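You operate a simulated robot arm through the tools that you are given. There is no shell and no other tool. Be economical: measure what you need, move in short steps, check, and stop when the job is done.

You are at the controls of a simulated two-armed robot. One attempt, no reset.

Task
Swap the soap bottle's grey pump head for the green one.
Fine: one hand steadies the bottle while the other unscrews the grey head and again while it screws the new one tight; the grey head goes on the scrap tray.

Only the result counts: the job must be done as asked and must still hold three seconds after the hand-in. Knocking over, shifting, dropping, spilling or breaking anything else fails it.

Robot
Two 6-joint arms with two-finger parallel grippers on one trunk, on a base that drives. Base frame: it is fixed to the floor where the robot stands at the start and does not move with it; the origin is under the middle of the robot, x ahead of it, y to its left, z up. Readings come in m, rad, newtons and seconds.
The left shoulder is at the start at [0.06, 0.187, 1.247], the right one opposite. With the tool pointing down near the work surface each hand reaches from about 0.1 to 0.6 m from the robot's upright axis, wherever it stands, measured 20 degrees to its own side. Places, roughly: screw top of the soap bottle [0.5, 0, 1]; seat of the screw top of the soap bottle [0.5, 0, 1]. Payload 1.57 kg a hand.
The TCP of each hand is the grasp point between the finger pads, 0.03 m short of the fingertips. In the tool frame z runs along the fingers and y along their closing line. The gripper opens to 0.11 m. The fingers are 0.024 m wide and 0.012 m thick; the gripper's body (0.048 by 0.112 m) begins 0.078 m behind the TCP.
Orientation is told as [roll, pitch, yaw] about the base's x, y, z axes, in that order, counted from this pose: with the fingers straight down and closing along the base's y, the tool's x points along the base's -x, its y along +y and its z along -z.

Tools
- The arms move only by the tool jog_arm. It takes "left_rows", "right_rows" or both (then of equal length, played together; a hand with none holds still); each is a list that holds one entry, the list of rows, each a list of 7 numbers: the turn, a rotation vector about the base's x, y, z in units of 6 degrees (1.0 is 6 degrees), then the shift along the base's x, y, z in units of 20 mm (1.0 is 20 mm), then the opening, from 0 (shut) to 1 (fully open). In form: [[[rx, ry, rz, x, y, z, gripper], ...]]. A call has 1 to 12 rows; each row shifts and turns the commanded pose from where the row before left it. A call with a number of a shift or a turn outside -1 to 1 is refused whole. Each row takes 0.2 s and may step no farther than 0.05 m and 0.15 rad from the row before; otherwise, or with a gripper value out of range, the whole call is refused. A pose out of reach is approached as far as the arm can. The call stops where the force on the tool passes 70 N (or 10 N more than at its start, if that is more) or the arm is blocked; 0.2 s more then pass. Each finger travels about 0.153 m/s and halts on what it meets, pressing with about 41 N; the grip force reading is that of the motor and also rises with nothing between the fingers. The clock runs only during rows and for 0.2 s after the last one: add rows that do not move to give the fingers time. It gives the time, the measured TCP pose, the force on the tool (base axes), the opening and the grip force at its end, in the units of the frame above (readings bear some noise).
- Cameras (640 x 400 px; columns grow to the right, rows downward): "scene" is now at [0.0175, 0.0239, 1.7948]; the picture's right is [0.30, -0.95, 0.00], its down [-0.73, -0.23, -0.64] and it looks along [0.61, 0.19, -0.77] (base axes); focal length 275 px, centre (320, 200). "left" rides on the left gripper at [0.07, -0.016, -0.141] in its tool frame; the picture's right is [0.23, 0.97, 0.00], its down [-0.85, 0.20, -0.48] and it looks along [-0.47, 0.11, 0.88] (tool axes); focal length 222 px, centre (320, 200). "right" rides on the right gripper at [0.07, 0.016, -0.141] in its tool frame; the picture's right is [-0.23, 0.97, 0.00], its down [-0.85, -0.20, -0.48] and it looks along [-0.47, -0.11, 0.88] (tool axes); focal length 222 px, centre (320, 200). There is no depth. A picture from a camera that has moved, and an enlarged one, comes with that camera's place and axes in the base frame and with its lens. The place of the scene camera against the robot may be out by one fixed shift of up to 0.012 m in any direction.
- grab_frame(camera): a new picture of that camera. The clock stands still meanwhile.
- slide_trunk(by): slides the trunk up (or, below 0, down) by that many m; the arms and the scene camera ride with it, the base frame stays. It gives what a move gives, with no picture.
- base_move(legs): drives the robot by 1 to 6 legs, each [ahead, left, turn to the left] in m, m and rad, along the robot's own axes; the way and the turn of a leg run together, so that a leg with both is an arc; at most 1.5 m and 3.142 rad a leg. The arms and the cameras ride along, it lands a little off, and it stops where it bumps. It gives what a move gives.
- turn_head(pan, tilt): turns the head with the scene camera to pan (to the left, within 1.501 rad either way) and tilt (down, from -0.506 to 1.204), counted from straight ahead of the robot. It gives what a move gives.
- close_up(camera, box): a new picture of the part [left, top, right, bottom] of that camera's present view, enlarged. The clock stands still meanwhile.
- finish_job(): hands the job in; it is judged then, once.

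Work in short steps. Places have to be worked out from the pictures, the camera data and where the tool is seen: move nearer, look again, correct. Check each grasp and each placing, and mend what went wrong. You have 120 turns and 108 pictures in all, those below and enlarged ones among them. Open the grippers and draw the arms clear of the work before you hand the job in, unless the task says otherwise; then end with one line.

The tools are called by a JSON object that holds its "api" and its "payload". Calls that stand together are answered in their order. jog_arm: Moves the arms, as the interface text tells. Its arguments: {"type":"object","properties":{"left_rows":{"type":"array"},"right_rows":{"type":"array"}},"required":[]} The other tools are called the same way: slide_trunk (by) slides the trunk up or down; base_move (legs) drives the base; turn_head (pan, tilt) turns the head that bears the scene camera; grab_frame (camera) takes a picture; close_up (camera, box) takes an enlarged picture of a part of a camera's view; finish_job () hands the job in.

At the start:

```text
t: 0.0
left_position: [0.3764, 0.3011, 1.3718]
left_tool_rot: [-0.002, -0.002, -0.001]
left_contact_force: [0.4, -0.1, 0.8]
left_opening: 0.11
left_grip_force: 0.1
right_position: [0.3996, -0.0688, 1.3467]
right_tool_rot: [-0.001, 0.002, 0.003]
right_contact_force: [1.0, -0.3, -0.2]
right_opening: 0.11
right_grip_force: 0.1
trunk travel left (down, up): [-0.875, 0.115]
robot x, y, heading: [0.0013, -0.0037, 0.002]
head pan, tilt: [0.302, 0.876]
```

scene: 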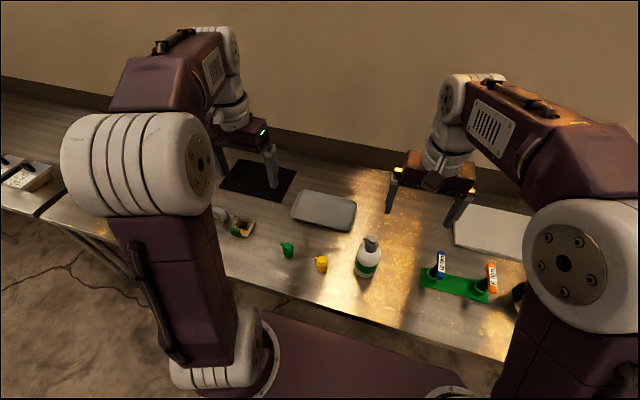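
right: 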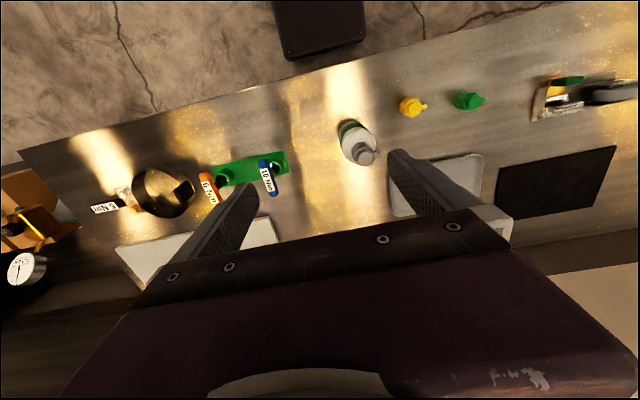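
left: 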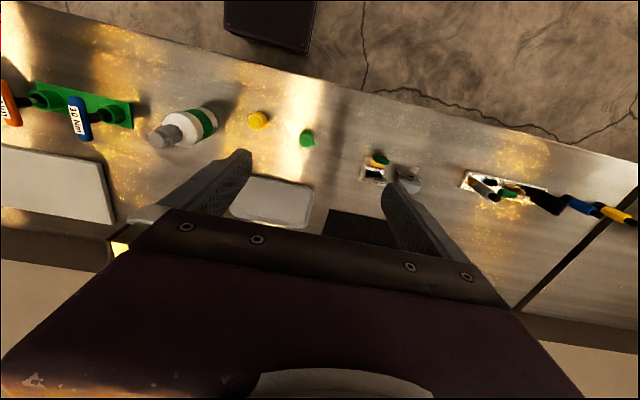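

I'll start with enlarged looks at the bottle, heads and tray.

{"api": "close_up", "payload": {"camera": "scene", "box": [200, 150, 400, 290]}}

{"api": "close_up", "payload": {"camera": "right", "box": [320, 60, 640, 260]}}

{"api": "close_up", "payload": {"camera": "scene", "box": [380, 180, 560, 310]}}

```text
2.86 times, centred on (300, 220) of scene
camera zoom: at [0.0175, 0.0239, 1.7948], right [0.3, -0.95, 0.0], down [-0.73, -0.23, -0.64], along [0.61, 0.19, -0.77], focal length 785 px, centre (377, 143)
```

zoom: 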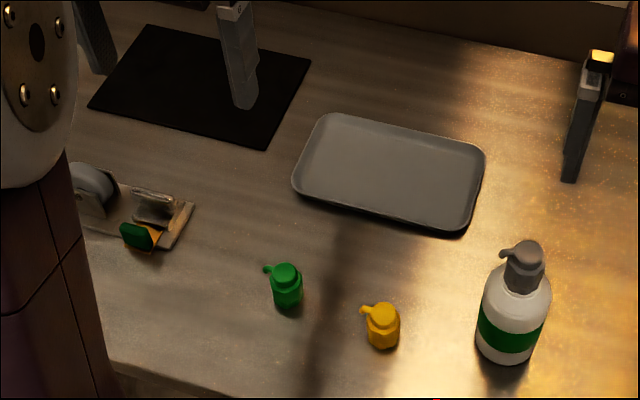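

```text
2.00 times, centred on (480, 160) of right
camera zoom: at [0.3296, -0.0527, 1.4881], right [0.23, 0.97, 0.0], down [0.86, -0.2, 0.48], along [0.47, -0.11, -0.88], focal length 444 px, centre (0, 280)
```

zoom: 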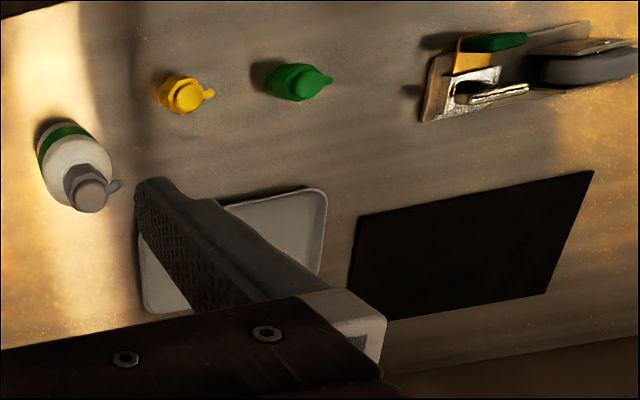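

```text
3.08 times, centred on (470, 245) of scene
camera zoom: at [0.0175, 0.0239, 1.7948], right [0.3, -0.95, 0.0], down [-0.73, -0.23, -0.64], along [0.61, 0.19, -0.77], focal length 846 px, centre (-142, 62)
```

zoom: 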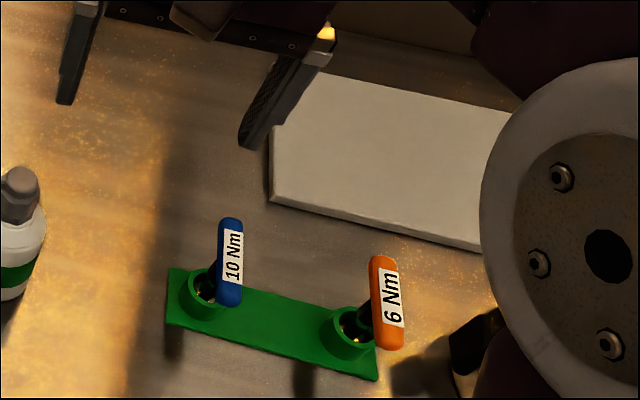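

The bottle is near [0.49, 0.0], green head near [0.465, 0.28], grey tray near [0.69, 0.21]. I'll tilt the right hand forward so it can hold the bottle's body from the robot's side.

{"api": "jog_arm", "payload": {"right_rows": [[[0, -1, 0, -0.2, 0, -0.6, 1], [0, -1, 0, -0.2, 0, -0.6, 1], [0, -1, 0, -0.2, 0, -0.6, 1], [0, -1, 0, -0.2, 0, -0.6, 1], [0, -1, 0, -0.2, 0, -0.6, 1], [0, -1, 0, -0.2, 0, -0.6, 1], [0, -1, 0, -0.2, 0, -0.6, 1], [0, -1, 0, -0.2, 0, -0.6, 1], [0, -1, 0, -0.2, 0, -0.6, 1], [0, -1, 0, -0.2, 0, -0.6, 1]]]}}

{"api": "grab_frame", "payload": {"camera": "right"}}

{"api": "grab_frame", "payload": {"camera": "scene"}}

```text
t: 2.2
left_position: [0.3768, 0.3021, 1.3712]
left_tool_rot: [-0.002, -0.004, 0.0]
left_contact_force: [0.1, 1.2, 0.1]
left_opening: 0.11
left_grip_force: 0.1
right_position: [0.4101, -0.0163, 1.2446]
right_tool_rot: [-0.006, -1.047, 0.007]
right_contact_force: [-0.1, -0.2, -1.2]
right_opening: 0.1099
right_grip_force: 0.0
right hand out of reach, approached as far as the arm can: row 7, 8, 9, 10
trunk travel left (down, up): [-0.875, 0.115]
robot x, y, heading: [-0.0011, 0.0015, 0.004]
head pan, tilt: [0.302, 0.876]
```

```text
101 pictures are left
camera right: at [0.2524, -0.0007, 1.2559], right [0.11, 0.97, 0.19], down [0.01, -0.2, 0.98], along [0.99, -0.11, -0.04], focal length 222 px, centre (320, 200)
```

right: 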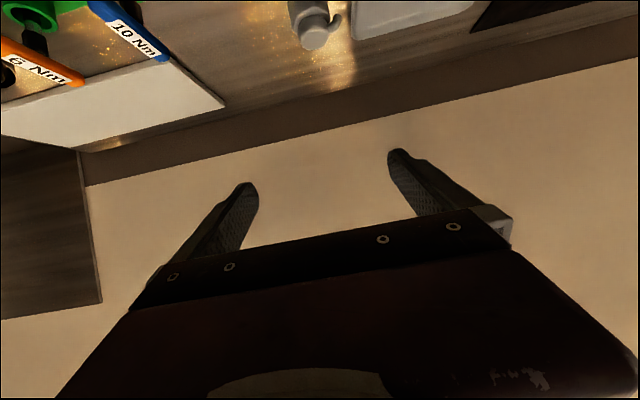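

```text
100 pictures are left
camera scene: at [0.018, 0.0254, 1.7948], right [0.3, -0.95, 0.0], down [-0.73, -0.23, -0.64], along [0.61, 0.19, -0.77], focal length 275 px, centre (320, 200)
```

scene: 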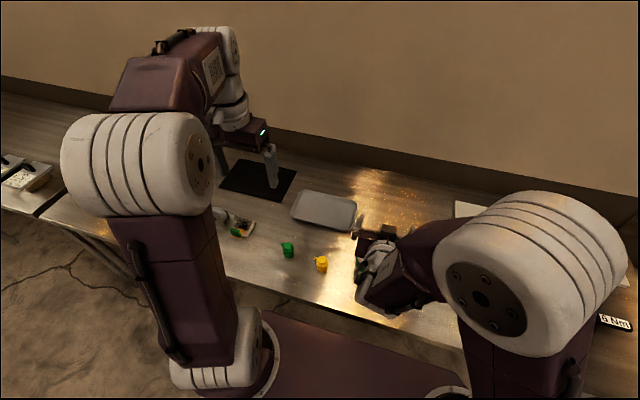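

The hand couldn't fold that close to the torso; it's at x=0.41. I'll lower it in small steps, staying short of the bottle.

{"api": "jog_arm", "payload": {"right_rows": [[[0, 0, 0, 0, 0, -1, 1], [0, 0, 0, 0, 0, -1, 1], [0, 0, 0, 0, 0, -1, 1], [0, 0, 0, 0, 0, -1, 1], [0, 0, 0, 0, 0, -1, 1]]]}}

{"api": "grab_frame", "payload": {"camera": "right"}}

```text
t: 3.4
left_position: [0.3779, 0.3026, 1.3726]
left_tool_rot: [-0.001, -0.003, 0.001]
left_contact_force: [-0.4, 0.0, 0.3]
left_opening: 0.11
left_grip_force: 0.2
right_position: [0.4192, 0.0007, 1.2092]
right_tool_rot: [-0.01, -1.046, 0.012]
right_contact_force: [0.7, -0.6, -0.1]
right_opening: 0.1103
right_grip_force: 0.1
right hand out of reach, approached as far as the arm can: row 2, 3, 4, 5
trunk travel left (down, up): [-0.875, 0.115]
robot x, y, heading: [-0.0032, -0.002, 0.002]
head pan, tilt: [0.302, 0.876]
```

```text
99 pictures are left
camera right: at [0.2625, 0.0175, 1.2202], right [0.11, 0.97, 0.19], down [0.02, -0.19, 0.98], along [0.99, -0.11, -0.04], focal length 222 px, centre (320, 200)
```

right: 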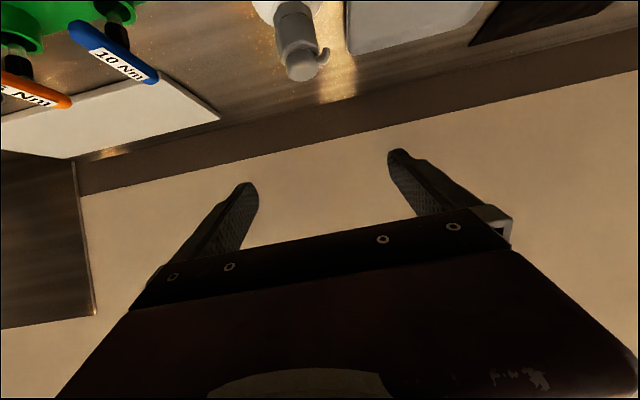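

The forward tilt folds the arm too far. I'll use less tilt (~50°) and swing the hand to come in diagonally from the right, with the wrist further from the shoulder.

{"api": "jog_arm", "payload": {"right_rows": [[[0, 1, 0, 0, -0.2, 0.5, 1], [0, 0.7, 0, 0, -0.2, 0.5, 1], [0, 0, 1, 0, -0.2, 0.5, 1], [0, 0, 1, 0, -0.2, 0.5, 1], [0, 0, 1, 0, -0.2, 0, 1], [0, 0, 1, 0, -0.2, 0, 1], [0, 0, 1, 0, -0.2, 0, 1], [0, 0, 1, 0, -0.2, 0, 1], [0, 0, 1, 0, -0.2, 0, 1], [0, 0, 1, 0, -0.2, 0, 1], [0, 0, 1, 0, 0, 0, 1], [0, 0, 1, 0, 0, 0, 1]]]}}

{"api": "grab_frame", "payload": {"camera": "right"}}

{"api": "grab_frame", "payload": {"camera": "scene"}}

```text
t: 6.0
left_position: [0.3744, 0.3016, 1.3726]
left_tool_rot: [-0.003, -0.002, 0.0]
left_contact_force: [0.7, 0.6, -0.1]
left_opening: 0.1101
left_grip_force: 0.0
right_position: [0.2483, 0.1654, 1.234]
right_tool_rot: [-0.015, -0.869, 0.992]
right_contact_force: [0.5, -0.6, 0.0]
right_opening: 0.11
right_grip_force: 0.0
right hand out of reach, approached as far as the arm can: row 6, 7, 8, 9, 10, 11, 12
trunk travel left (down, up): [-0.875, 0.115]
robot x, y, heading: [-0.0003, 0.0004, -0.001]
head pan, tilt: [0.302, 0.876]
```

```text
98 pictures are left
camera right: at [0.1493, 0.0471, 1.2728], right [-0.73, 0.66, 0.17], down [0.26, 0.05, 0.96], along [0.63, 0.75, -0.21], focal length 222 px, centre (320, 200)
```

right: 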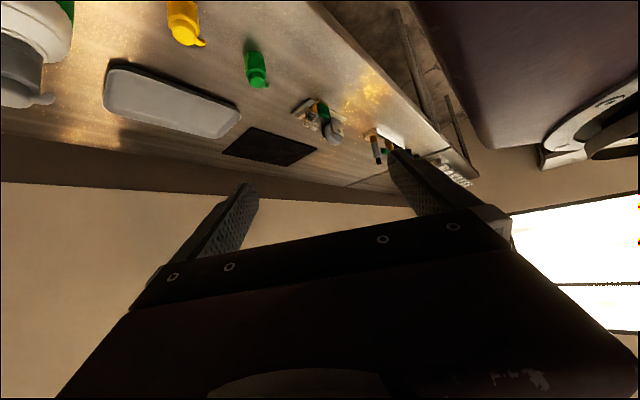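

```text
97 pictures are left
camera scene: at [0.0163, 0.0244, 1.7948], right [0.3, -0.95, 0.0], down [-0.73, -0.23, -0.64], along [0.61, 0.19, -0.77], focal length 275 px, centre (320, 200)
```

scene: 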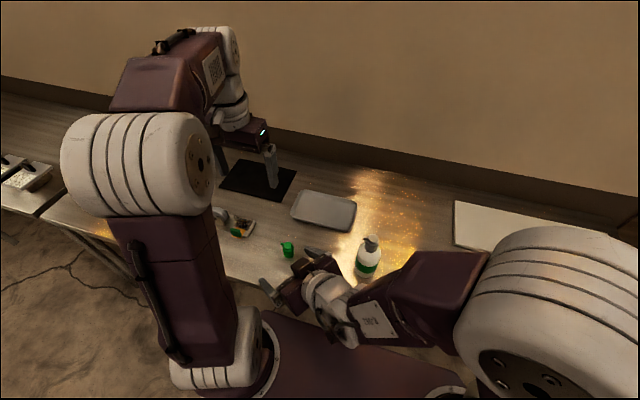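

The arm swung round while following the unreachable poses. I'll bring the hand back to the right-front, at a height clear of everything.

{"api": "jog_arm", "payload": {"right_rows": [[[0, 0, 0, 0.7, -1, 0, 1], [0, 0, 0, 0.7, -1, 0, 1], [0, 0, 0, 0.7, -1, 0, 1], [0, 0, 0, 0.7, -1, 0, 1], [0, 0, 0, 0.7, -1, 0, 1], [0, 0, 0, 0.7, -1, 0, 1], [0, 0, 0, 0.7, -1, 0, 1], [0, 0, 0, 0.7, -1, 0, 1], [0, 0, 0, 0.7, -1, 0, 1], [0, 0, 0, 0.7, -1, 0, 1], [0, 0, 0, 0.7, -1, 0, 1], [0, 0, 0, 0.7, -1, 0, 1]]]}}

{"api": "grab_frame", "payload": {"camera": "scene"}}

```text
t: 8.6
left_position: [0.376, 0.301, 1.3708]
left_tool_rot: [-0.003, -0.001, 0.0]
left_contact_force: [0.0, 0.1, 0.7]
left_opening: 0.11
left_grip_force: 0.0
right_position: [0.247, 0.1661, 1.2377]
right_tool_rot: [-0.006, -0.87, 0.994]
right_contact_force: [0.1, 0.0, -0.4]
right_opening: 0.1102
right_grip_force: 0.1
right hand out of reach, approached as far as the arm can: row 1, 2, 3, 4, 5, 6, 7, 8, 9, 10, 11, 12
trunk travel left (down, up): [-0.875, 0.115]
robot x, y, heading: [-0.0004, 0.0001, -0.002]
head pan, tilt: [0.302, 0.876]
```

```text
96 pictures are left
camera scene: at [0.0173, 0.024, 1.7948], right [0.3, -0.95, 0.0], down [-0.73, -0.23, -0.64], along [0.61, 0.19, -0.77], focal length 275 px, centre (320, 200)
```

scene: 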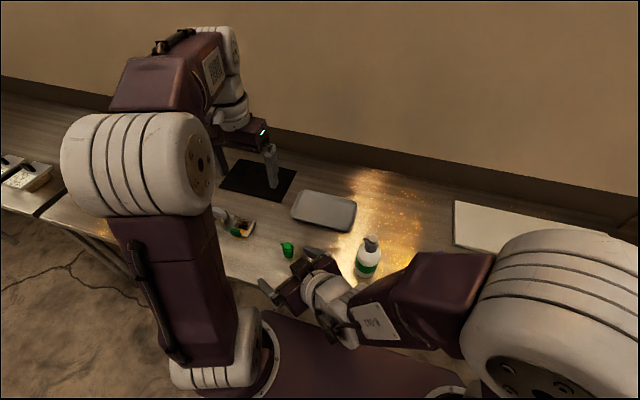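

It's stuck at a joint limit; I'll unwind the yaw and some of the tilt while moving away from the torso.

{"api": "jog_arm", "payload": {"right_rows": [[[0, 0, -1, 0.5, -0.5, 0.3, 1], [0, 0, -1, 0.5, -0.5, 0.3, 1], [0, 0, -1, 0.5, -0.5, 0.3, 1], [0, 0, -1, 0.5, -0.5, 0.3, 1], [0, 0, -1, 0.5, -0.5, 0.3, 1], [0, 0, -1, 0.5, -0.5, 0.3, 1], [0, 0, -1, 0.5, -0.5, 0, 1], [0, 0, -1, 0.5, -0.5, 0, 1], [0, 0, -1, 0.5, -0.5, 0, 1], [0, 1, 0, 0.5, -0.5, 0, 1], [0, 1, 0, 0.5, -0.5, 0, 1], [0, 1, 0, 0.5, -0.5, 0, 1]]]}}

```text
t: 11.2
left_position: [0.3778, 0.3003, 1.3712]
left_tool_rot: [-0.003, -0.001, 0.0]
left_contact_force: [0.1, -0.2, 0.5]
left_opening: 0.1101
left_grip_force: 0.0
right_position: [0.3658, 0.0448, 1.2738]
right_tool_rot: [0.018, -0.552, 0.041]
right_contact_force: [0.0, 0.4, -0.3]
right_opening: 0.1102
right_grip_force: 0.1
trunk travel left (down, up): [-0.875, 0.115]
robot x, y, heading: [-0.0004, 0.0016, -0.002]
head pan, tilt: [0.302, 0.876]
```

Back in reach. I'll move further right and forward first, then yaw there.

{"api": "jog_arm", "payload": {"right_rows": [[[0, 0, 0, 0.2, -1, 0, 1], [0, 0, 0, 0.2, -1, 0, 1], [0, 0, 0, 0.2, -1, 0, 1], [0, 0, 0, 0.2, -1, 0, 1], [0, 0, 0, 0.2, -1, 0, 1], [0, 0, 0, 0.2, -1, 0, 1], [0, 0, 0, 0.2, -1, 0, 1], [0, 0, 0, 0.2, -1, 0, 1], [0, 0, 0, 0.2, -1, 0, 1]]]}}

{"api": "jog_arm", "payload": {"right_rows": [[[0, 0, 1, 0, 0, -0.5, 1], [0, 0, 1, 0, 0, -0.5, 1], [0, 0, 1, 0, 0, -0.5, 1], [0, 0, 1, 0, 0, -0.5, 1], [0, 0, 1, 0, 0, -0.5, 1], [0, 0, 1, 0, 0, -0.5, 1], [0, 0, 1, 0, 0, -0.5, 1], [0, 0, 1, 0, 0, -0.5, 1]]]}}

{"api": "grab_frame", "payload": {"camera": "scene"}}

```text
t: 13.2
left_position: [0.3762, 0.3005, 1.3734]
left_tool_rot: [0.001, -0.002, -0.001]
left_contact_force: [0.0, 0.0, -0.4]
left_opening: 0.1097
left_grip_force: 0.0
right_position: [0.4, -0.1375, 1.2733]
right_tool_rot: [0.016, -0.555, 0.039]
right_contact_force: [-1.3, 0.5, 0.0]
right_opening: 0.11
right_grip_force: 0.0
trunk travel left (down, up): [-0.875, 0.115]
robot x, y, heading: [0.0005, 0.0022, 0.002]
head pan, tilt: [0.302, 0.876]
```

```text
t: 15.0
left_position: [0.3774, 0.3015, 1.3729]
left_tool_rot: [0.001, -0.002, 0.0]
left_contact_force: [-0.7, -0.8, 0.4]
left_opening: 0.1099
left_grip_force: 0.1
right_position: [0.4017, -0.1374, 1.193]
right_tool_rot: [0.017, -0.554, 0.88]
right_contact_force: [0.4, 0.0, 0.3]
right_opening: 0.1102
right_grip_force: 0.0
trunk travel left (down, up): [-0.875, 0.115]
robot x, y, heading: [0.0017, -0.0022, -0.001]
head pan, tilt: [0.302, 0.876]
```

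```text
95 pictures are left
camera scene: at [0.0185, 0.0233, 1.7948], right [0.3, -0.95, 0.0], down [-0.73, -0.23, -0.64], along [0.61, 0.19, -0.77], focal length 275 px, centre (320, 200)
```

scene: 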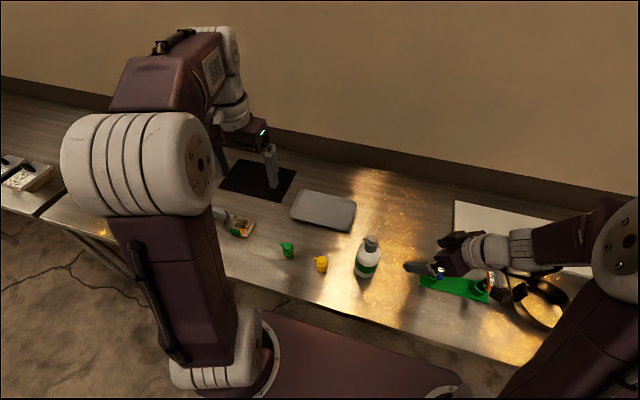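

Good, that works. Now tilt ~25° more about the hand's own closing axis and look from the right camera.

{"api": "jog_arm", "payload": {"right_rows": [[[0.77, -0.64, 0, 0, 0, -0.5, 1], [0.77, -0.64, 0, 0, 0, -0.5, 1], [0.77, -0.64, 0, 0, 0, -0.5, 1], [0.77, -0.64, 0, 0, 0, -0.5, 1], [0, 0, 0, 0, 0, -0.5, 1], [0, 0, 0, 0, 0, -0.5, 1]]]}}

{"api": "grab_frame", "payload": {"camera": "right"}}

{"api": "grab_frame", "payload": {"camera": "scene"}}

```text
t: 16.4
left_position: [0.378, 0.3008, 1.3726]
left_tool_rot: [-0.001, -0.001, 0.0]
left_contact_force: [0.3, -0.3, -0.4]
left_opening: 0.1103
left_grip_force: 0.1
right_position: [0.4258, -0.1462, 1.1601]
right_tool_rot: [0.021, -0.976, 0.877]
right_contact_force: [-0.2, 0.4, -0.1]
right_opening: 0.1101
right_grip_force: 0.0
right hand out of reach, approached as far as the arm can: row 4, 5, 6
trunk travel left (down, up): [-0.875, 0.115]
robot x, y, heading: [-0.0005, -0.0, 0.0]
head pan, tilt: [0.302, 0.876]
```

```text
94 pictures are left
camera right: at [0.315, -0.2587, 1.1822], right [-0.68, 0.71, 0.2], down [0.22, -0.07, 0.97], along [0.7, 0.7, -0.11], focal length 222 px, centre (320, 200)
```

right: 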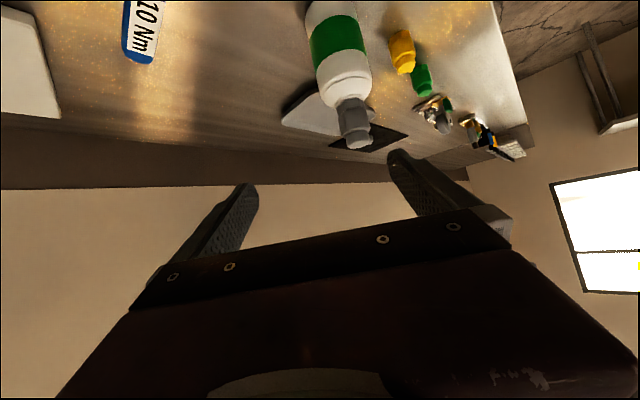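

```text
93 pictures are left
camera scene: at [0.0178, 0.0242, 1.7948], right [0.3, -0.95, 0.0], down [-0.73, -0.23, -0.64], along [0.61, 0.19, -0.77], focal length 275 px, centre (320, 200)
```

scene: 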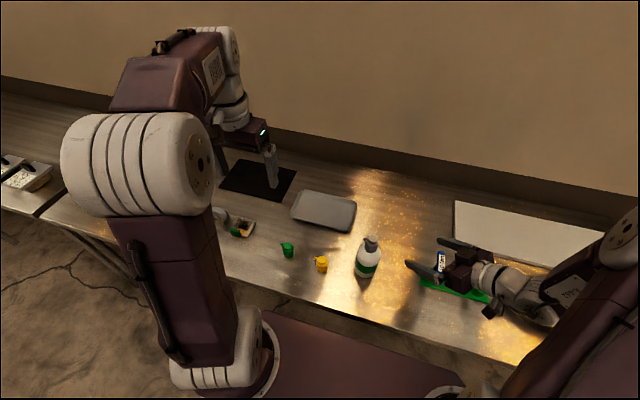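

Same fold limit when lower. Dropping the trunk should make a flatter tool easier, so I lower it by 0.1 m (hands are well clear of things).

{"api": "slide_trunk", "payload": {"by": -0.1}}

{"api": "jog_arm", "payload": {"right_rows": [[[0, 0, 0, 0, 0, -0.5, 1], [0, 0, 0, 0, 0, -0.5, 1]]]}}

{"api": "grab_frame", "payload": {"camera": "right"}}

{"api": "grab_frame", "payload": {"camera": "scene"}}

```text
t: 17.7
left_position: [0.3751, 0.3017, 1.2712]
left_tool_rot: [0.0, -0.001, 0.0]
left_contact_force: [-0.3, 0.8, -0.6]
left_opening: 0.11
left_grip_force: 0.1
right_position: [0.4251, -0.149, 1.0599]
right_tool_rot: [0.021, -0.974, 0.875]
right_contact_force: [-0.6, -0.8, 0.0]
right_opening: 0.11
right_grip_force: 0.1
trunk travel left (down, up): [-0.775, 0.215]
robot x, y, heading: [0.0022, 0.0016, -0.0]
head pan, tilt: [0.302, 0.876]
```

```text
t: 18.3
left_position: [0.3762, 0.3011, 1.272]
left_tool_rot: [0.0, -0.001, 0.001]
left_contact_force: [-0.1, -0.8, 0.1]
left_opening: 0.1099
left_grip_force: 0.0
right_position: [0.4317, -0.152, 1.0476]
right_tool_rot: [0.031, -0.971, 0.871]
right_contact_force: [-0.3, 0.3, -0.1]
right_opening: 0.1102
right_grip_force: 0.0
right hand out of reach, approached as far as the arm can: row 1, 2
trunk travel left (down, up): [-0.775, 0.215]
robot x, y, heading: [-0.0011, 0.0016, 0.0]
head pan, tilt: [0.302, 0.876]
```

```text
92 pictures are left
camera right: at [0.3219, -0.2634, 1.0701], right [-0.68, 0.71, 0.2], down [0.22, -0.07, 0.97], along [0.7, 0.7, -0.11], focal length 222 px, centre (320, 200)
```

right: 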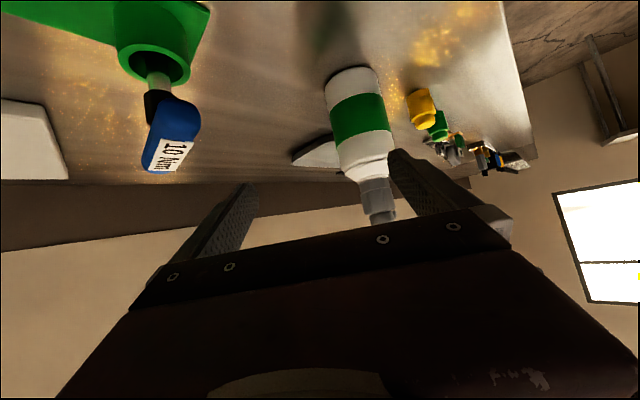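

```text
91 pictures are left
camera scene: at [0.0177, 0.0236, 1.6948], right [0.3, -0.95, 0.0], down [-0.73, -0.23, -0.64], along [0.61, 0.19, -0.77], focal length 275 px, centre (320, 200)
```

scene: 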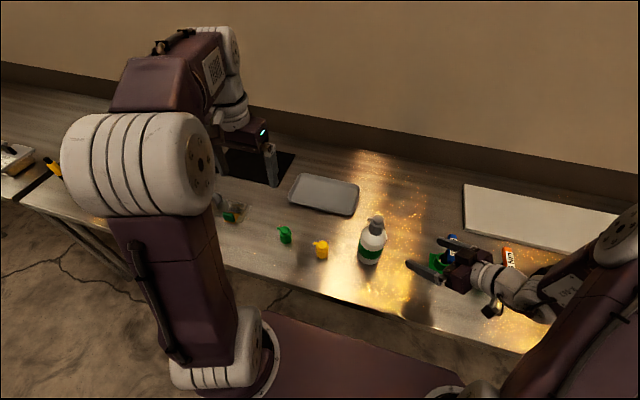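

Bottle axis judged at about [0.488, 0.012], top ~1.07, body ø≈0.08. I shift the right hand away from the rack (y +0.06) and lower the trunk another 0.1 m.

{"api": "jog_arm", "payload": {"right_rows": [[[0, 0, 0, 0, 0.75, 0, 1], [0, 0, 0, 0, 0.75, 0, 1], [0, 0, 0, 0, 0.75, 0, 1], [0, 0, 0, 0, 0.75, 0, 1]]]}}

{"api": "slide_trunk", "payload": {"by": -0.08}}

{"api": "grab_frame", "payload": {"camera": "right"}}

{"api": "grab_frame", "payload": {"camera": "scene"}}

```text
t: 19.3
left_position: [0.3766, 0.303, 1.2703]
left_tool_rot: [-0.002, -0.001, -0.001]
left_contact_force: [0.9, 1.3, -0.3]
left_opening: 0.1101
left_grip_force: 0.0
right_position: [0.4445, -0.0938, 1.0567]
right_tool_rot: [0.029, -0.969, 0.872]
right_contact_force: [0.1, -0.2, 1.0]
right_opening: 0.1098
right_grip_force: 0.2
right hand out of reach, approached as far as the arm can: row 1, 2, 3, 4
trunk travel left (down, up): [-0.775, 0.215]
robot x, y, heading: [-0.0, 0.0024, -0.001]
head pan, tilt: [0.302, 0.876]
```

```text
t: 20.5
left_position: [0.3758, 0.3015, 1.1925]
left_tool_rot: [-0.001, -0.001, 0.0]
left_contact_force: [-0.3, 0.6, 0.4]
left_opening: 0.1101
left_grip_force: 0.0
right_position: [0.4455, -0.0954, 0.9763]
right_tool_rot: [0.031, -0.97, 0.872]
right_contact_force: [-0.1, 0.1, -1.1]
right_opening: 0.1101
right_grip_force: 0.1
trunk travel left (down, up): [-0.695, 0.295]
robot x, y, heading: [-0.0031, -0.001, -0.006]
head pan, tilt: [0.302, 0.876]
```

```text
90 pictures are left
camera right: at [0.3349, -0.207, 1.0002], right [-0.68, 0.71, 0.2], down [0.22, -0.07, 0.97], along [0.7, 0.7, -0.11], focal length 222 px, centre (320, 200)
```

right: 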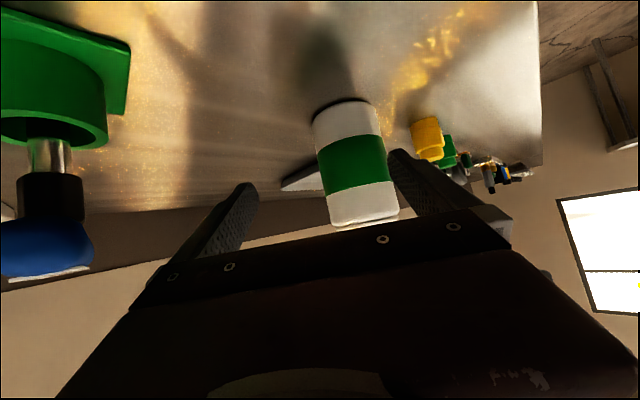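

```text
89 pictures are left
camera scene: at [0.0174, 0.024, 1.6148], right [0.3, -0.95, 0.0], down [-0.73, -0.23, -0.64], along [0.61, 0.19, -0.77], focal length 275 px, centre (320, 200)
```

scene: 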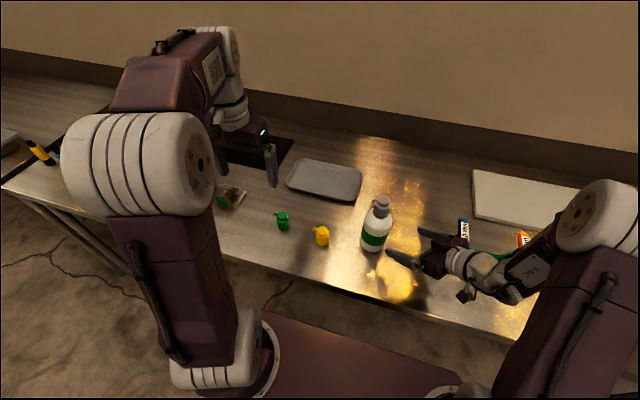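

Bottle axis ≈[0.484, 0.015]. I shift the hand left by 45 mm so the bottle is centred between the fingers before advancing.

{"api": "jog_arm", "payload": {"right_rows": [[[0, 0, 0, -0.1, 0.75, 0, 1], [0, 0, 0, -0.1, 0.75, 0, 1], [0, 0, 0, -0.1, 0.75, 0, 1]]]}}

{"api": "grab_frame", "payload": {"camera": "right"}}

```text
t: 21.3
left_position: [0.3762, 0.302, 1.1927]
left_tool_rot: [-0.002, -0.002, 0.001]
left_contact_force: [0.1, 0.4, -0.5]
left_opening: 0.1099
left_grip_force: 0.0
right_position: [0.4453, -0.0526, 0.9829]
right_tool_rot: [0.036, -0.968, 0.867]
right_contact_force: [0.1, 0.4, 0.0]
right_opening: 0.1102
right_grip_force: 0.0
right hand out of reach, approached as far as the arm can: row 2
trunk travel left (down, up): [-0.695, 0.295]
robot x, y, heading: [0.0044, -0.0013, -0.005]
head pan, tilt: [0.302, 0.876]
```

```text
88 pictures are left
camera right: at [0.3358, -0.164, 1.007], right [-0.68, 0.71, 0.21], down [0.23, -0.07, 0.97], along [0.7, 0.71, -0.12], focal length 222 px, centre (320, 200)
```

right: 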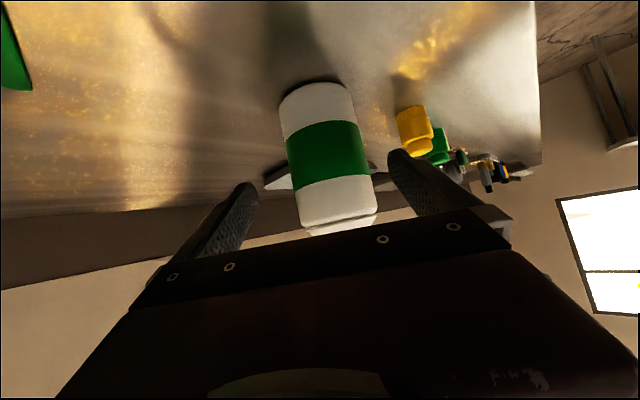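

Triangulated bottle axis ≈[0.488, 0.018]. Advancing with lateral correction, first three steps then check.

{"api": "jog_arm", "payload": {"right_rows": [[[0, 0, 0, 0.1, 1, -0.5, 1], [0, 0, 0, 0.4, 0.8, -0.5, 1], [0, 0, 0, 0.55, 0.6, -0.5, 1]]]}}

{"api": "grab_frame", "payload": {"camera": "right"}}

```text
t: 22.1
left_position: [0.3772, 0.3012, 1.1915]
left_tool_rot: [-0.003, -0.002, -0.001]
left_contact_force: [-0.3, -0.8, 0.1]
left_opening: 0.1101
left_grip_force: 0.2
right_position: [0.473, -0.0035, 0.9582]
right_tool_rot: [0.034, -0.968, 0.869]
right_contact_force: [-0.3, -1.5, -0.3]
right_opening: 0.1101
right_grip_force: 0.1
right hand out of reach, approached as far as the arm can: row 1
trunk travel left (down, up): [-0.695, 0.295]
robot x, y, heading: [-0.0001, -0.0012, -0.001]
head pan, tilt: [0.302, 0.876]
```

```text
87 pictures are left
camera right: at [0.3627, -0.1147, 0.9815], right [-0.68, 0.71, 0.21], down [0.23, -0.07, 0.97], along [0.7, 0.71, -0.12], focal length 222 px, centre (320, 200)
```

right: 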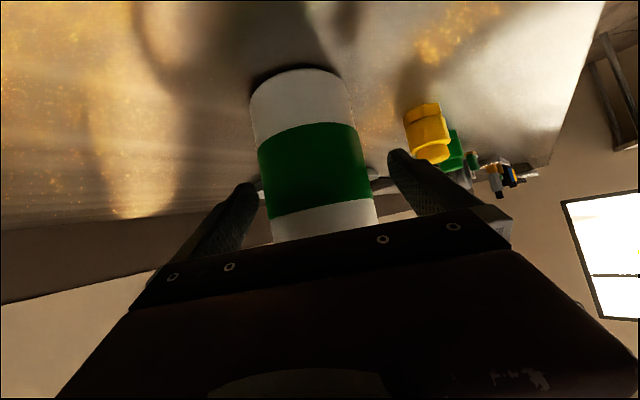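

Well centred between the fingers. Advance the last ~26 mm and down to band height.

{"api": "jog_arm", "payload": {"right_rows": [[[0, 0, 0, 0.45, 0.55, -0.6, 1], [0, 0, 0, 0.4, 0.5, -0.6, 1]]]}}

{"api": "grab_frame", "payload": {"camera": "right"}}

{"api": "close_up", "payload": {"camera": "scene", "box": [240, 140, 500, 300]}}

```text
t: 22.7
left_position: [0.3766, 0.3013, 1.1914]
left_tool_rot: [0.001, -0.003, 0.0]
left_contact_force: [-0.4, 0.3, -0.1]
left_opening: 0.11
left_grip_force: 0.1
right_position: [0.4885, 0.0177, 0.9339]
right_tool_rot: [0.037, -0.966, 0.868]
right_contact_force: [-0.1, 0.4, -0.2]
right_opening: 0.1102
right_grip_force: 0.0
trunk travel left (down, up): [-0.695, 0.295]
robot x, y, heading: [-0.0023, -0.0031, 0.003]
head pan, tilt: [0.302, 0.876]
```

```text
86 pictures are left
camera right: at [0.3781, -0.0954, 0.9563], right [-0.68, 0.71, 0.21], down [0.23, -0.07, 0.97], along [0.7, 0.71, -0.12], focal length 222 px, centre (320, 200)
```

right: 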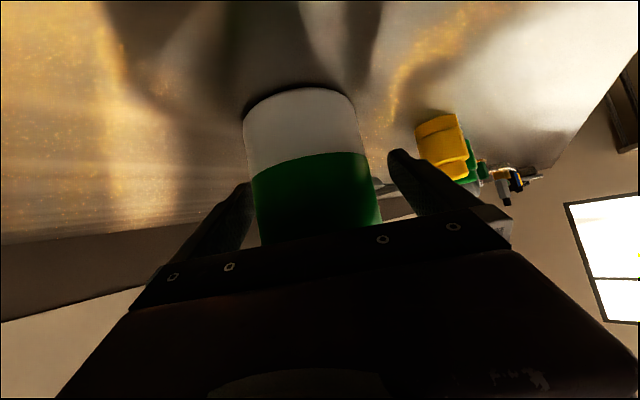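

```text
2.46 times, centred on (370, 220) of scene
camera zoom: at [0.0174, 0.0238, 1.6149], right [0.3, -0.95, 0.0], down [-0.73, -0.23, -0.64], along [0.61, 0.19, -0.77], focal length 677 px, centre (197, 151)
```

zoom: 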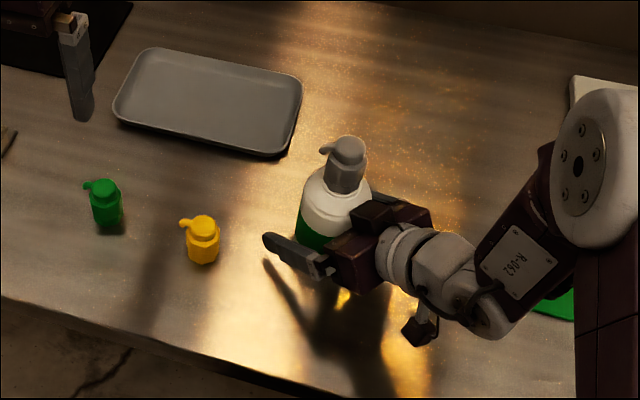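

Bottle sits slightly off-centre toward one finger; I nudge 5 mm and close gently, holding for time.

{"api": "jog_arm", "payload": {"right_rows": [[[0, 0, 0, 0.2, -0.15, 0, 1], [0, 0, 0, 0, 0, 0, 0.85], [0, 0, 0, 0, 0, 0, 0.75], [0, 0, 0, 0, 0, 0, 0.65], [0, 0, 0, 0, 0, 0, 0.55], [0, 0, 0, 0, 0, 0, 0.4], [0, 0, 0, 0, 0, 0, 0.4]]]}}

{"api": "grab_frame", "payload": {"camera": "right"}}

{"api": "close_up", "payload": {"camera": "scene", "box": [300, 180, 440, 270]}}

```text
t: 24.3
left_position: [0.3767, 0.3019, 1.1919]
left_tool_rot: [-0.001, -0.002, 0.001]
left_contact_force: [-0.8, 0.2, -0.6]
left_opening: 0.1102
left_grip_force: 0.0
right_position: [0.4899, 0.0139, 0.9316]
right_tool_rot: [0.028, -0.97, 0.872]
right_contact_force: [-0.4, 0.8, -0.6]
right_opening: 0.0726
right_grip_force: 41.2
trunk travel left (down, up): [-0.695, 0.295]
robot x, y, heading: [0.0008, 0.0013, -0.004]
head pan, tilt: [0.302, 0.876]
```

```text
84 pictures are left
camera right: at [0.381, -0.098, 0.956], right [-0.68, 0.71, 0.2], down [0.22, -0.07, 0.97], along [0.7, 0.7, -0.11], focal length 222 px, centre (320, 200)
```

right: 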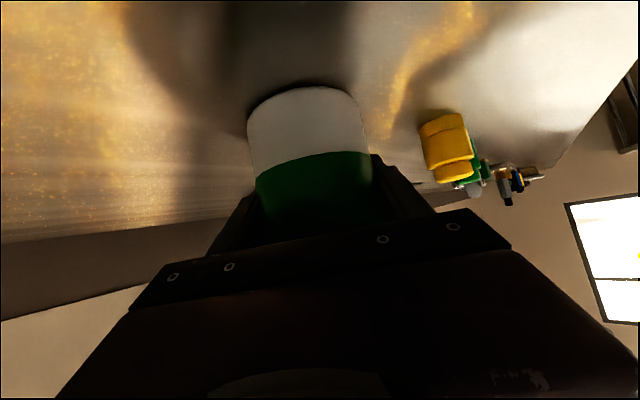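

```text
4.44 times, centred on (370, 225) of scene
camera zoom: at [0.0173, 0.0242, 1.6148], right [0.3, -0.95, 0.0], down [-0.73, -0.23, -0.64], along [0.61, 0.19, -0.77], focal length 1222 px, centre (98, 89)
```

zoom: 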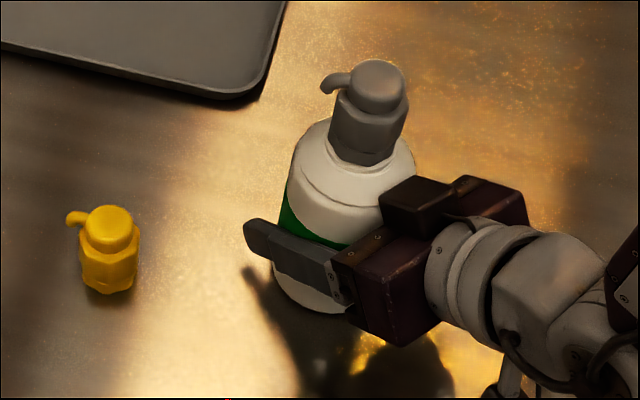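

Right hand holds the bottle (0.0726 m, 41 N). Now bring the left hand to above the bottle for a look down.

{"api": "jog_arm", "payload": {"left_rows": [[[0, 0, 0, 0.4, -1, 0.2, 1], [0, 0, 0, 0.4, -1, 0.2, 1], [0, 0, 0, 0.4, -1, 0.2, 1], [0, 0, 0, 0.4, -1, 0, 1], [0, 0, 0, 0.4, -1, 0, 1], [0, 0, 0, 0.4, -1, 0, 1], [0, 0, 0, 0.4, -1, 0, 1], [0, 0, 0, 0.4, -1, 0, 1], [0, 0, 0, 0.4, -1, 0, 1], [0, 0, 0, 0.4, -1, 0, 1], [0, 0, 0, 0.4, -1, 0, 1], [0, 0, 0, 0.4, -1, 0, 1]]]}}

{"api": "grab_frame", "payload": {"camera": "left"}}

{"api": "grab_frame", "payload": {"camera": "scene"}}

```text
t: 26.9
left_position: [0.4715, 0.0613, 1.2042]
left_tool_rot: [0.002, -0.003, 0.003]
left_contact_force: [0.0, 0.2, -0.3]
left_opening: 0.1102
left_grip_force: 0.1
right_position: [0.4907, 0.0128, 0.9328]
right_tool_rot: [0.028, -0.969, 0.873]
right_contact_force: [1.7, 1.2, 2.3]
right_opening: 0.0725
right_grip_force: 40.5
trunk travel left (down, up): [-0.695, 0.295]
robot x, y, heading: [-0.0001, 0.0017, -0.001]
head pan, tilt: [0.302, 0.876]
```

```text
82 pictures are left
camera left: at [0.4007, 0.0445, 1.3471], right [-0.23, 0.97, 0.0], down [0.85, 0.2, 0.48], along [0.47, 0.11, -0.88], focal length 222 px, centre (320, 200)
```

left: 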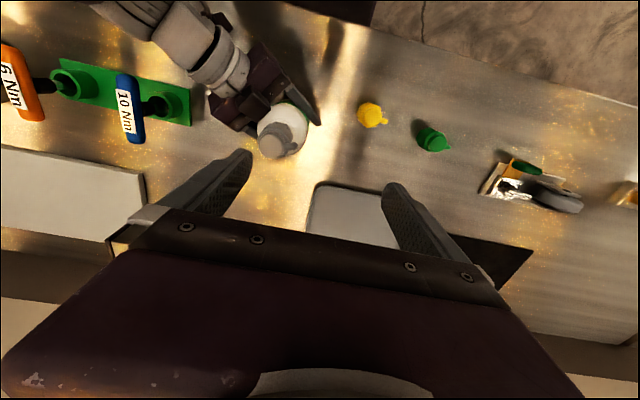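

```text
81 pictures are left
camera scene: at [0.0175, 0.0234, 1.6148], right [0.3, -0.95, 0.0], down [-0.73, -0.23, -0.64], along [0.61, 0.19, -0.77], focal length 275 px, centre (320, 200)
```

scene: 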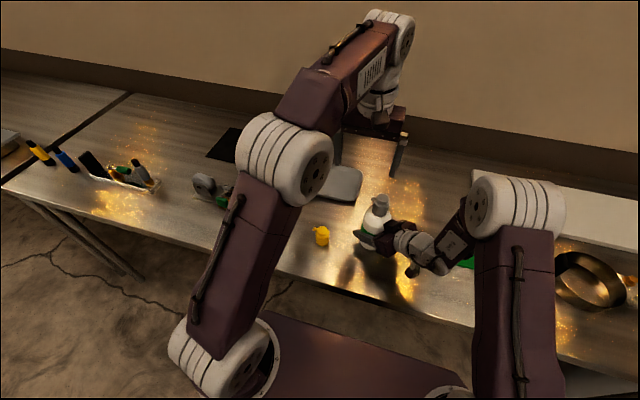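

Zoom to see the head shape and spout direction.

{"api": "close_up", "payload": {"camera": "left", "box": [220, 80, 460, 230]}}

```text
2.67 times, centred on (340, 155) of left
camera zoom: at [0.4007, 0.0445, 1.3471], right [-0.23, 0.97, 0.0], down [0.85, 0.2, 0.48], along [0.47, 0.11, -0.88], focal length 592 px, centre (267, 320)
```

zoom: 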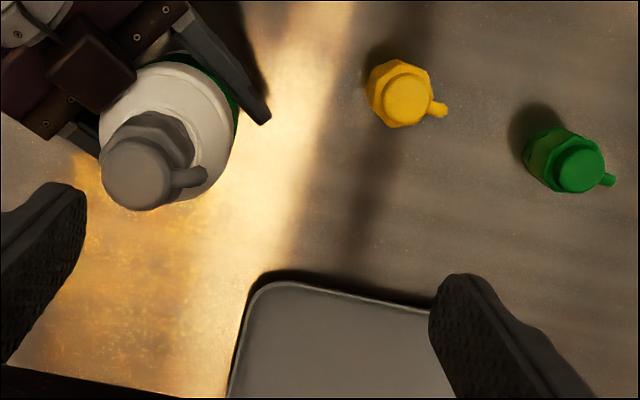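

Spout points toward +y, so I grip with fingers closing along x. Yaw the left hand −90° (leaves a +180° unscrewing stroke), staying high.

{"api": "jog_arm", "payload": {"left_rows": [[[0, 0, -1, 0, 0, 0, 1], [0, 0, -1, 0, 0, 0, 1], [0, 0, -1, 0, 0, 0, 1], [0, 0, -1, 0, 0, 0, 1], [0, 0, -1, 0, 0, 0, 1], [0, 0, -1, 0, 0, 0, 1], [0, 0, -1, 0, 0, 0, 1], [0, 0, -1, 0, 0, 0, 1], [0, 0, -1, 0, 0, 0, 1], [0, 0, -1, 0, 0, 0, 1], [0, 0, -1, 0, 0, 0, 1], [0, 0, -1, 0, 0, 0, 1]]]}}

{"api": "jog_arm", "payload": {"left_rows": [[[0, 0, -1, 0, 0, 0, 1], [0, 0, -1, 0, 0, 0, 1], [0, 0, -1, 0, 0, 0, 1]]]}}

{"api": "grab_frame", "payload": {"camera": "left"}}

{"api": "grab_frame", "payload": {"camera": "scene"}}

```text
t: 29.5
left_position: [0.4734, 0.0611, 1.2031]
left_tool_rot: [0.0, -0.001, -1.259]
left_contact_force: [-0.1, 0.9, -0.2]
left_opening: 0.1102
left_grip_force: 0.0
right_position: [0.4902, 0.0149, 0.9326]
right_tool_rot: [0.027, -0.97, 0.873]
right_contact_force: [1.7, 0.0, 4.6]
right_opening: 0.0726
right_grip_force: 40.5
trunk travel left (down, up): [-0.695, 0.295]
robot x, y, heading: [0.0002, 0.0016, 0.002]
head pan, tilt: [0.302, 0.876]
```

```text
t: 30.3
left_position: [0.4723, 0.061, 1.2042]
left_tool_rot: [-0.002, -0.002, -1.572]
left_contact_force: [0.7, -0.3, 0.9]
left_opening: 0.1098
left_grip_force: 0.1
right_position: [0.491, 0.0124, 0.9323]
right_tool_rot: [0.029, -0.971, 0.873]
right_contact_force: [3.1, -0.4, 3.8]
right_opening: 0.0725
right_grip_force: 41.3
trunk travel left (down, up): [-0.695, 0.295]
robot x, y, heading: [-0.0021, -0.0017, 0.0]
head pan, tilt: [0.302, 0.876]
```

```text
79 pictures are left
camera left: at [0.4553, 0.1309, 1.3473], right [0.97, 0.23, 0.0], down [0.2, -0.85, 0.48], along [0.11, -0.47, -0.88], focal length 222 px, centre (320, 200)
```

left: 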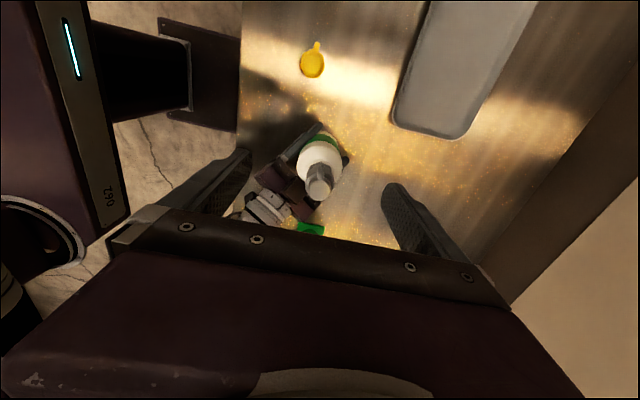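

```text
78 pictures are left
camera scene: at [0.0174, 0.024, 1.6148], right [0.3, -0.95, 0.0], down [-0.73, -0.23, -0.64], along [0.61, 0.19, -0.77], focal length 275 px, centre (320, 200)
```

scene: 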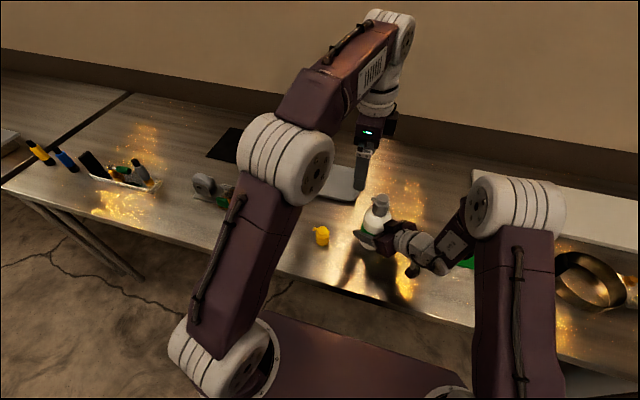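

Two views agree: head top at about [0.487, 0.002, 1.07]. Move over it at z=1.13 and look again.

{"api": "jog_arm", "payload": {"left_rows": [[[0, 0, 0, 0.19, -0.74, 0, 1], [0, 0, 0, 0.19, -0.74, 0, 1], [0, 0, 0, 0.19, -0.74, -0.9, 1], [0, 0, 0, 0.19, -0.74, -0.9, 1], [0, 0, 0, 0, 0, -0.9, 1], [0, 0, 0, 0, 0, -0.9, 1]]]}}

{"api": "grab_frame", "payload": {"camera": "left"}}

{"api": "close_up", "payload": {"camera": "scene", "box": [300, 130, 460, 280]}}

```text
t: 31.7
left_position: [0.4875, 0.0019, 1.1324]
left_tool_rot: [0.0, -0.002, -1.572]
left_contact_force: [-0.7, 0.4, 0.8]
left_opening: 0.1098
left_grip_force: 0.0
right_position: [0.4922, 0.0139, 0.9328]
right_tool_rot: [0.03, -0.97, 0.872]
right_contact_force: [0.8, 0.7, 2.4]
right_opening: 0.0724
right_grip_force: 41.0
trunk travel left (down, up): [-0.695, 0.295]
robot x, y, heading: [-0.0019, -0.0011, -0.002]
head pan, tilt: [0.302, 0.876]
```

```text
77 pictures are left
camera left: at [0.4709, 0.0728, 1.275], right [0.97, 0.23, 0.0], down [0.2, -0.85, 0.48], along [0.11, -0.47, -0.88], focal length 222 px, centre (320, 200)
```

left: 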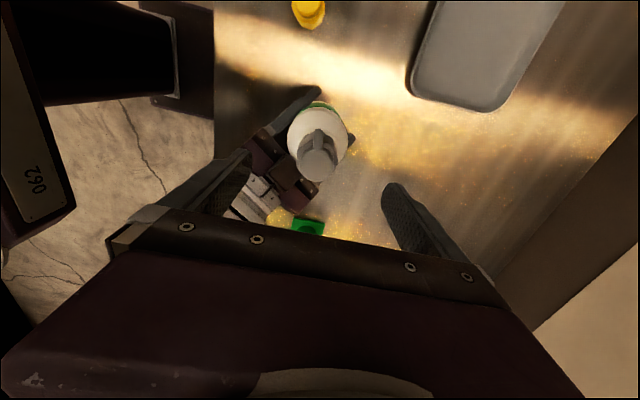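

```text
2.67 times, centred on (380, 205) of scene
camera zoom: at [0.0172, 0.024, 1.6148], right [0.3, -0.95, 0.0], down [-0.73, -0.23, -0.64], along [0.61, 0.19, -0.77], focal length 733 px, centre (160, 187)
```

zoom: 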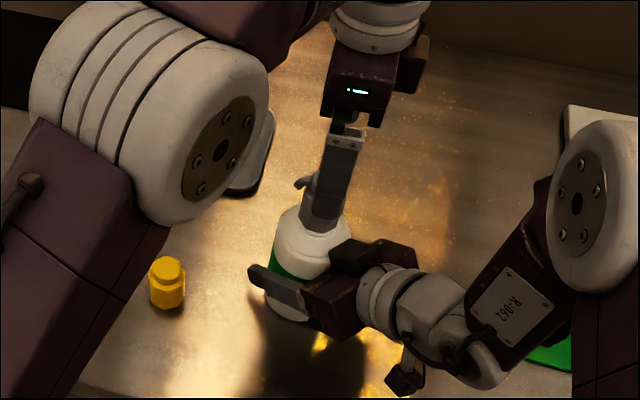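

Head at [0.4855, 0.002] still; descend to z≈1.05 so tips straddle the collar.

{"api": "jog_arm", "payload": {"left_rows": [[[0, 0, 0, -0.1, 0, -1, 1], [0, 0, 0, 0, 0, -1, 1], [0, 0, 0, 0, 0, -1, 1], [0, 0, 0, 0, 0, -1, 1]]]}}

{"api": "grab_frame", "payload": {"camera": "left"}}

{"api": "grab_frame", "payload": {"camera": "right"}}

{"api": "close_up", "payload": {"camera": "scene", "box": [340, 160, 420, 240]}}

```text
t: 32.7
left_position: [0.4863, 0.0019, 1.0507]
left_tool_rot: [0.0, -0.003, -1.57]
left_contact_force: [0.2, -0.6, -0.6]
left_opening: 0.1102
left_grip_force: 0.1
right_position: [0.4914, 0.0155, 0.9328]
right_tool_rot: [0.029, -0.971, 0.873]
right_contact_force: [0.9, 0.7, 2.0]
right_opening: 0.0723
right_grip_force: 41.1
trunk travel left (down, up): [-0.695, 0.295]
robot x, y, heading: [0.0015, -0.0007, -0.001]
head pan, tilt: [0.302, 0.876]
```

```text
75 pictures are left
camera left: at [0.4688, 0.0714, 1.1941], right [0.97, 0.23, 0.0], down [0.2, -0.85, 0.48], along [0.11, -0.47, -0.88], focal length 222 px, centre (320, 200)
```

left: 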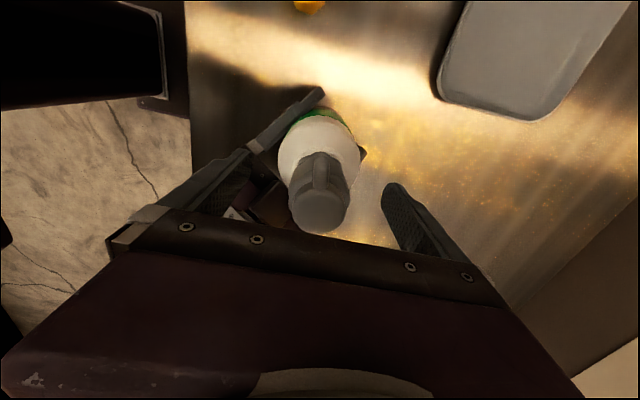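

```text
74 pictures are left
camera right: at [0.3809, -0.098, 0.956], right [-0.68, 0.71, 0.2], down [0.22, -0.07, 0.97], along [0.7, 0.7, -0.11], focal length 222 px, centre (320, 200)
```

right: 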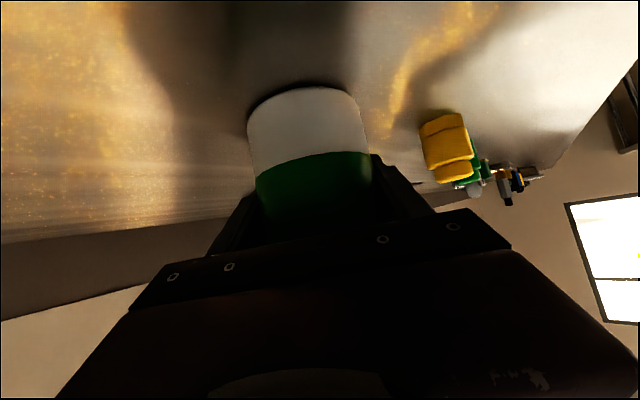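

```text
5.00 times, centred on (380, 200) of scene
camera zoom: at [0.0173, 0.024, 1.6148], right [0.3, -0.95, 0.0], down [-0.73, -0.23, -0.64], along [0.61, 0.19, -0.77], focal length 1374 px, centre (20, 200)
```

zoom: 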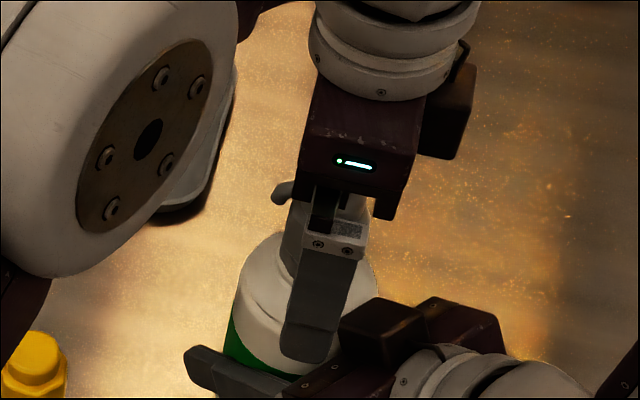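

Centred over the head. Close the left fingers on the collar.

{"api": "jog_arm", "payload": {"left_rows": [[[0, 0, 0, 0, 0, 0, 0.7], [0, 0, 0, 0, 0, 0, 0.5], [0, 0, 0, 0, 0, 0, 0.35], [0, 0, 0, 0, 0, 0, 0.2], [0, 0, 0, 0, 0, 0, 0.1], [0, 0, 0, 0, 0, 0, 0.1]]]}}

{"api": "grab_frame", "payload": {"camera": "left"}}

```text
t: 34.1
left_position: [0.4855, 0.0021, 1.0506]
left_tool_rot: [-0.001, -0.003, -1.571]
left_contact_force: [-8.2, -1.3, 0.4]
left_opening: 0.0431
left_grip_force: 41.1
right_position: [0.4921, 0.0141, 0.9333]
right_tool_rot: [0.027, -0.972, 0.871]
right_contact_force: [8.1, 1.9, 1.6]
right_opening: 0.0724
right_grip_force: 40.7
trunk travel left (down, up): [-0.695, 0.295]
robot x, y, heading: [0.0026, -0.0029, -0.002]
head pan, tilt: [0.302, 0.876]
```

```text
72 pictures are left
camera left: at [0.4689, 0.0714, 1.1942], right [0.97, 0.23, 0.0], down [0.2, -0.85, 0.48], along [0.11, -0.47, -0.88], focal length 222 px, centre (320, 200)
```

left: 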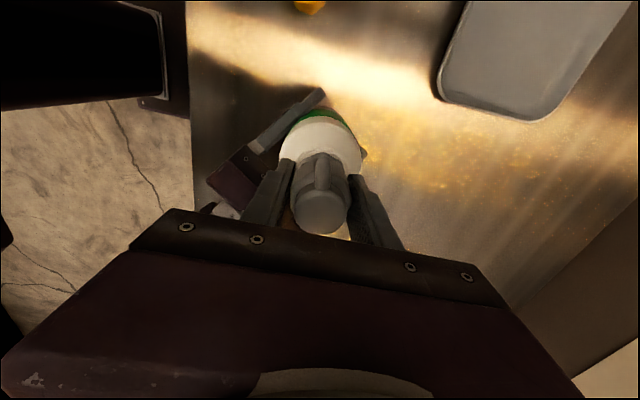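

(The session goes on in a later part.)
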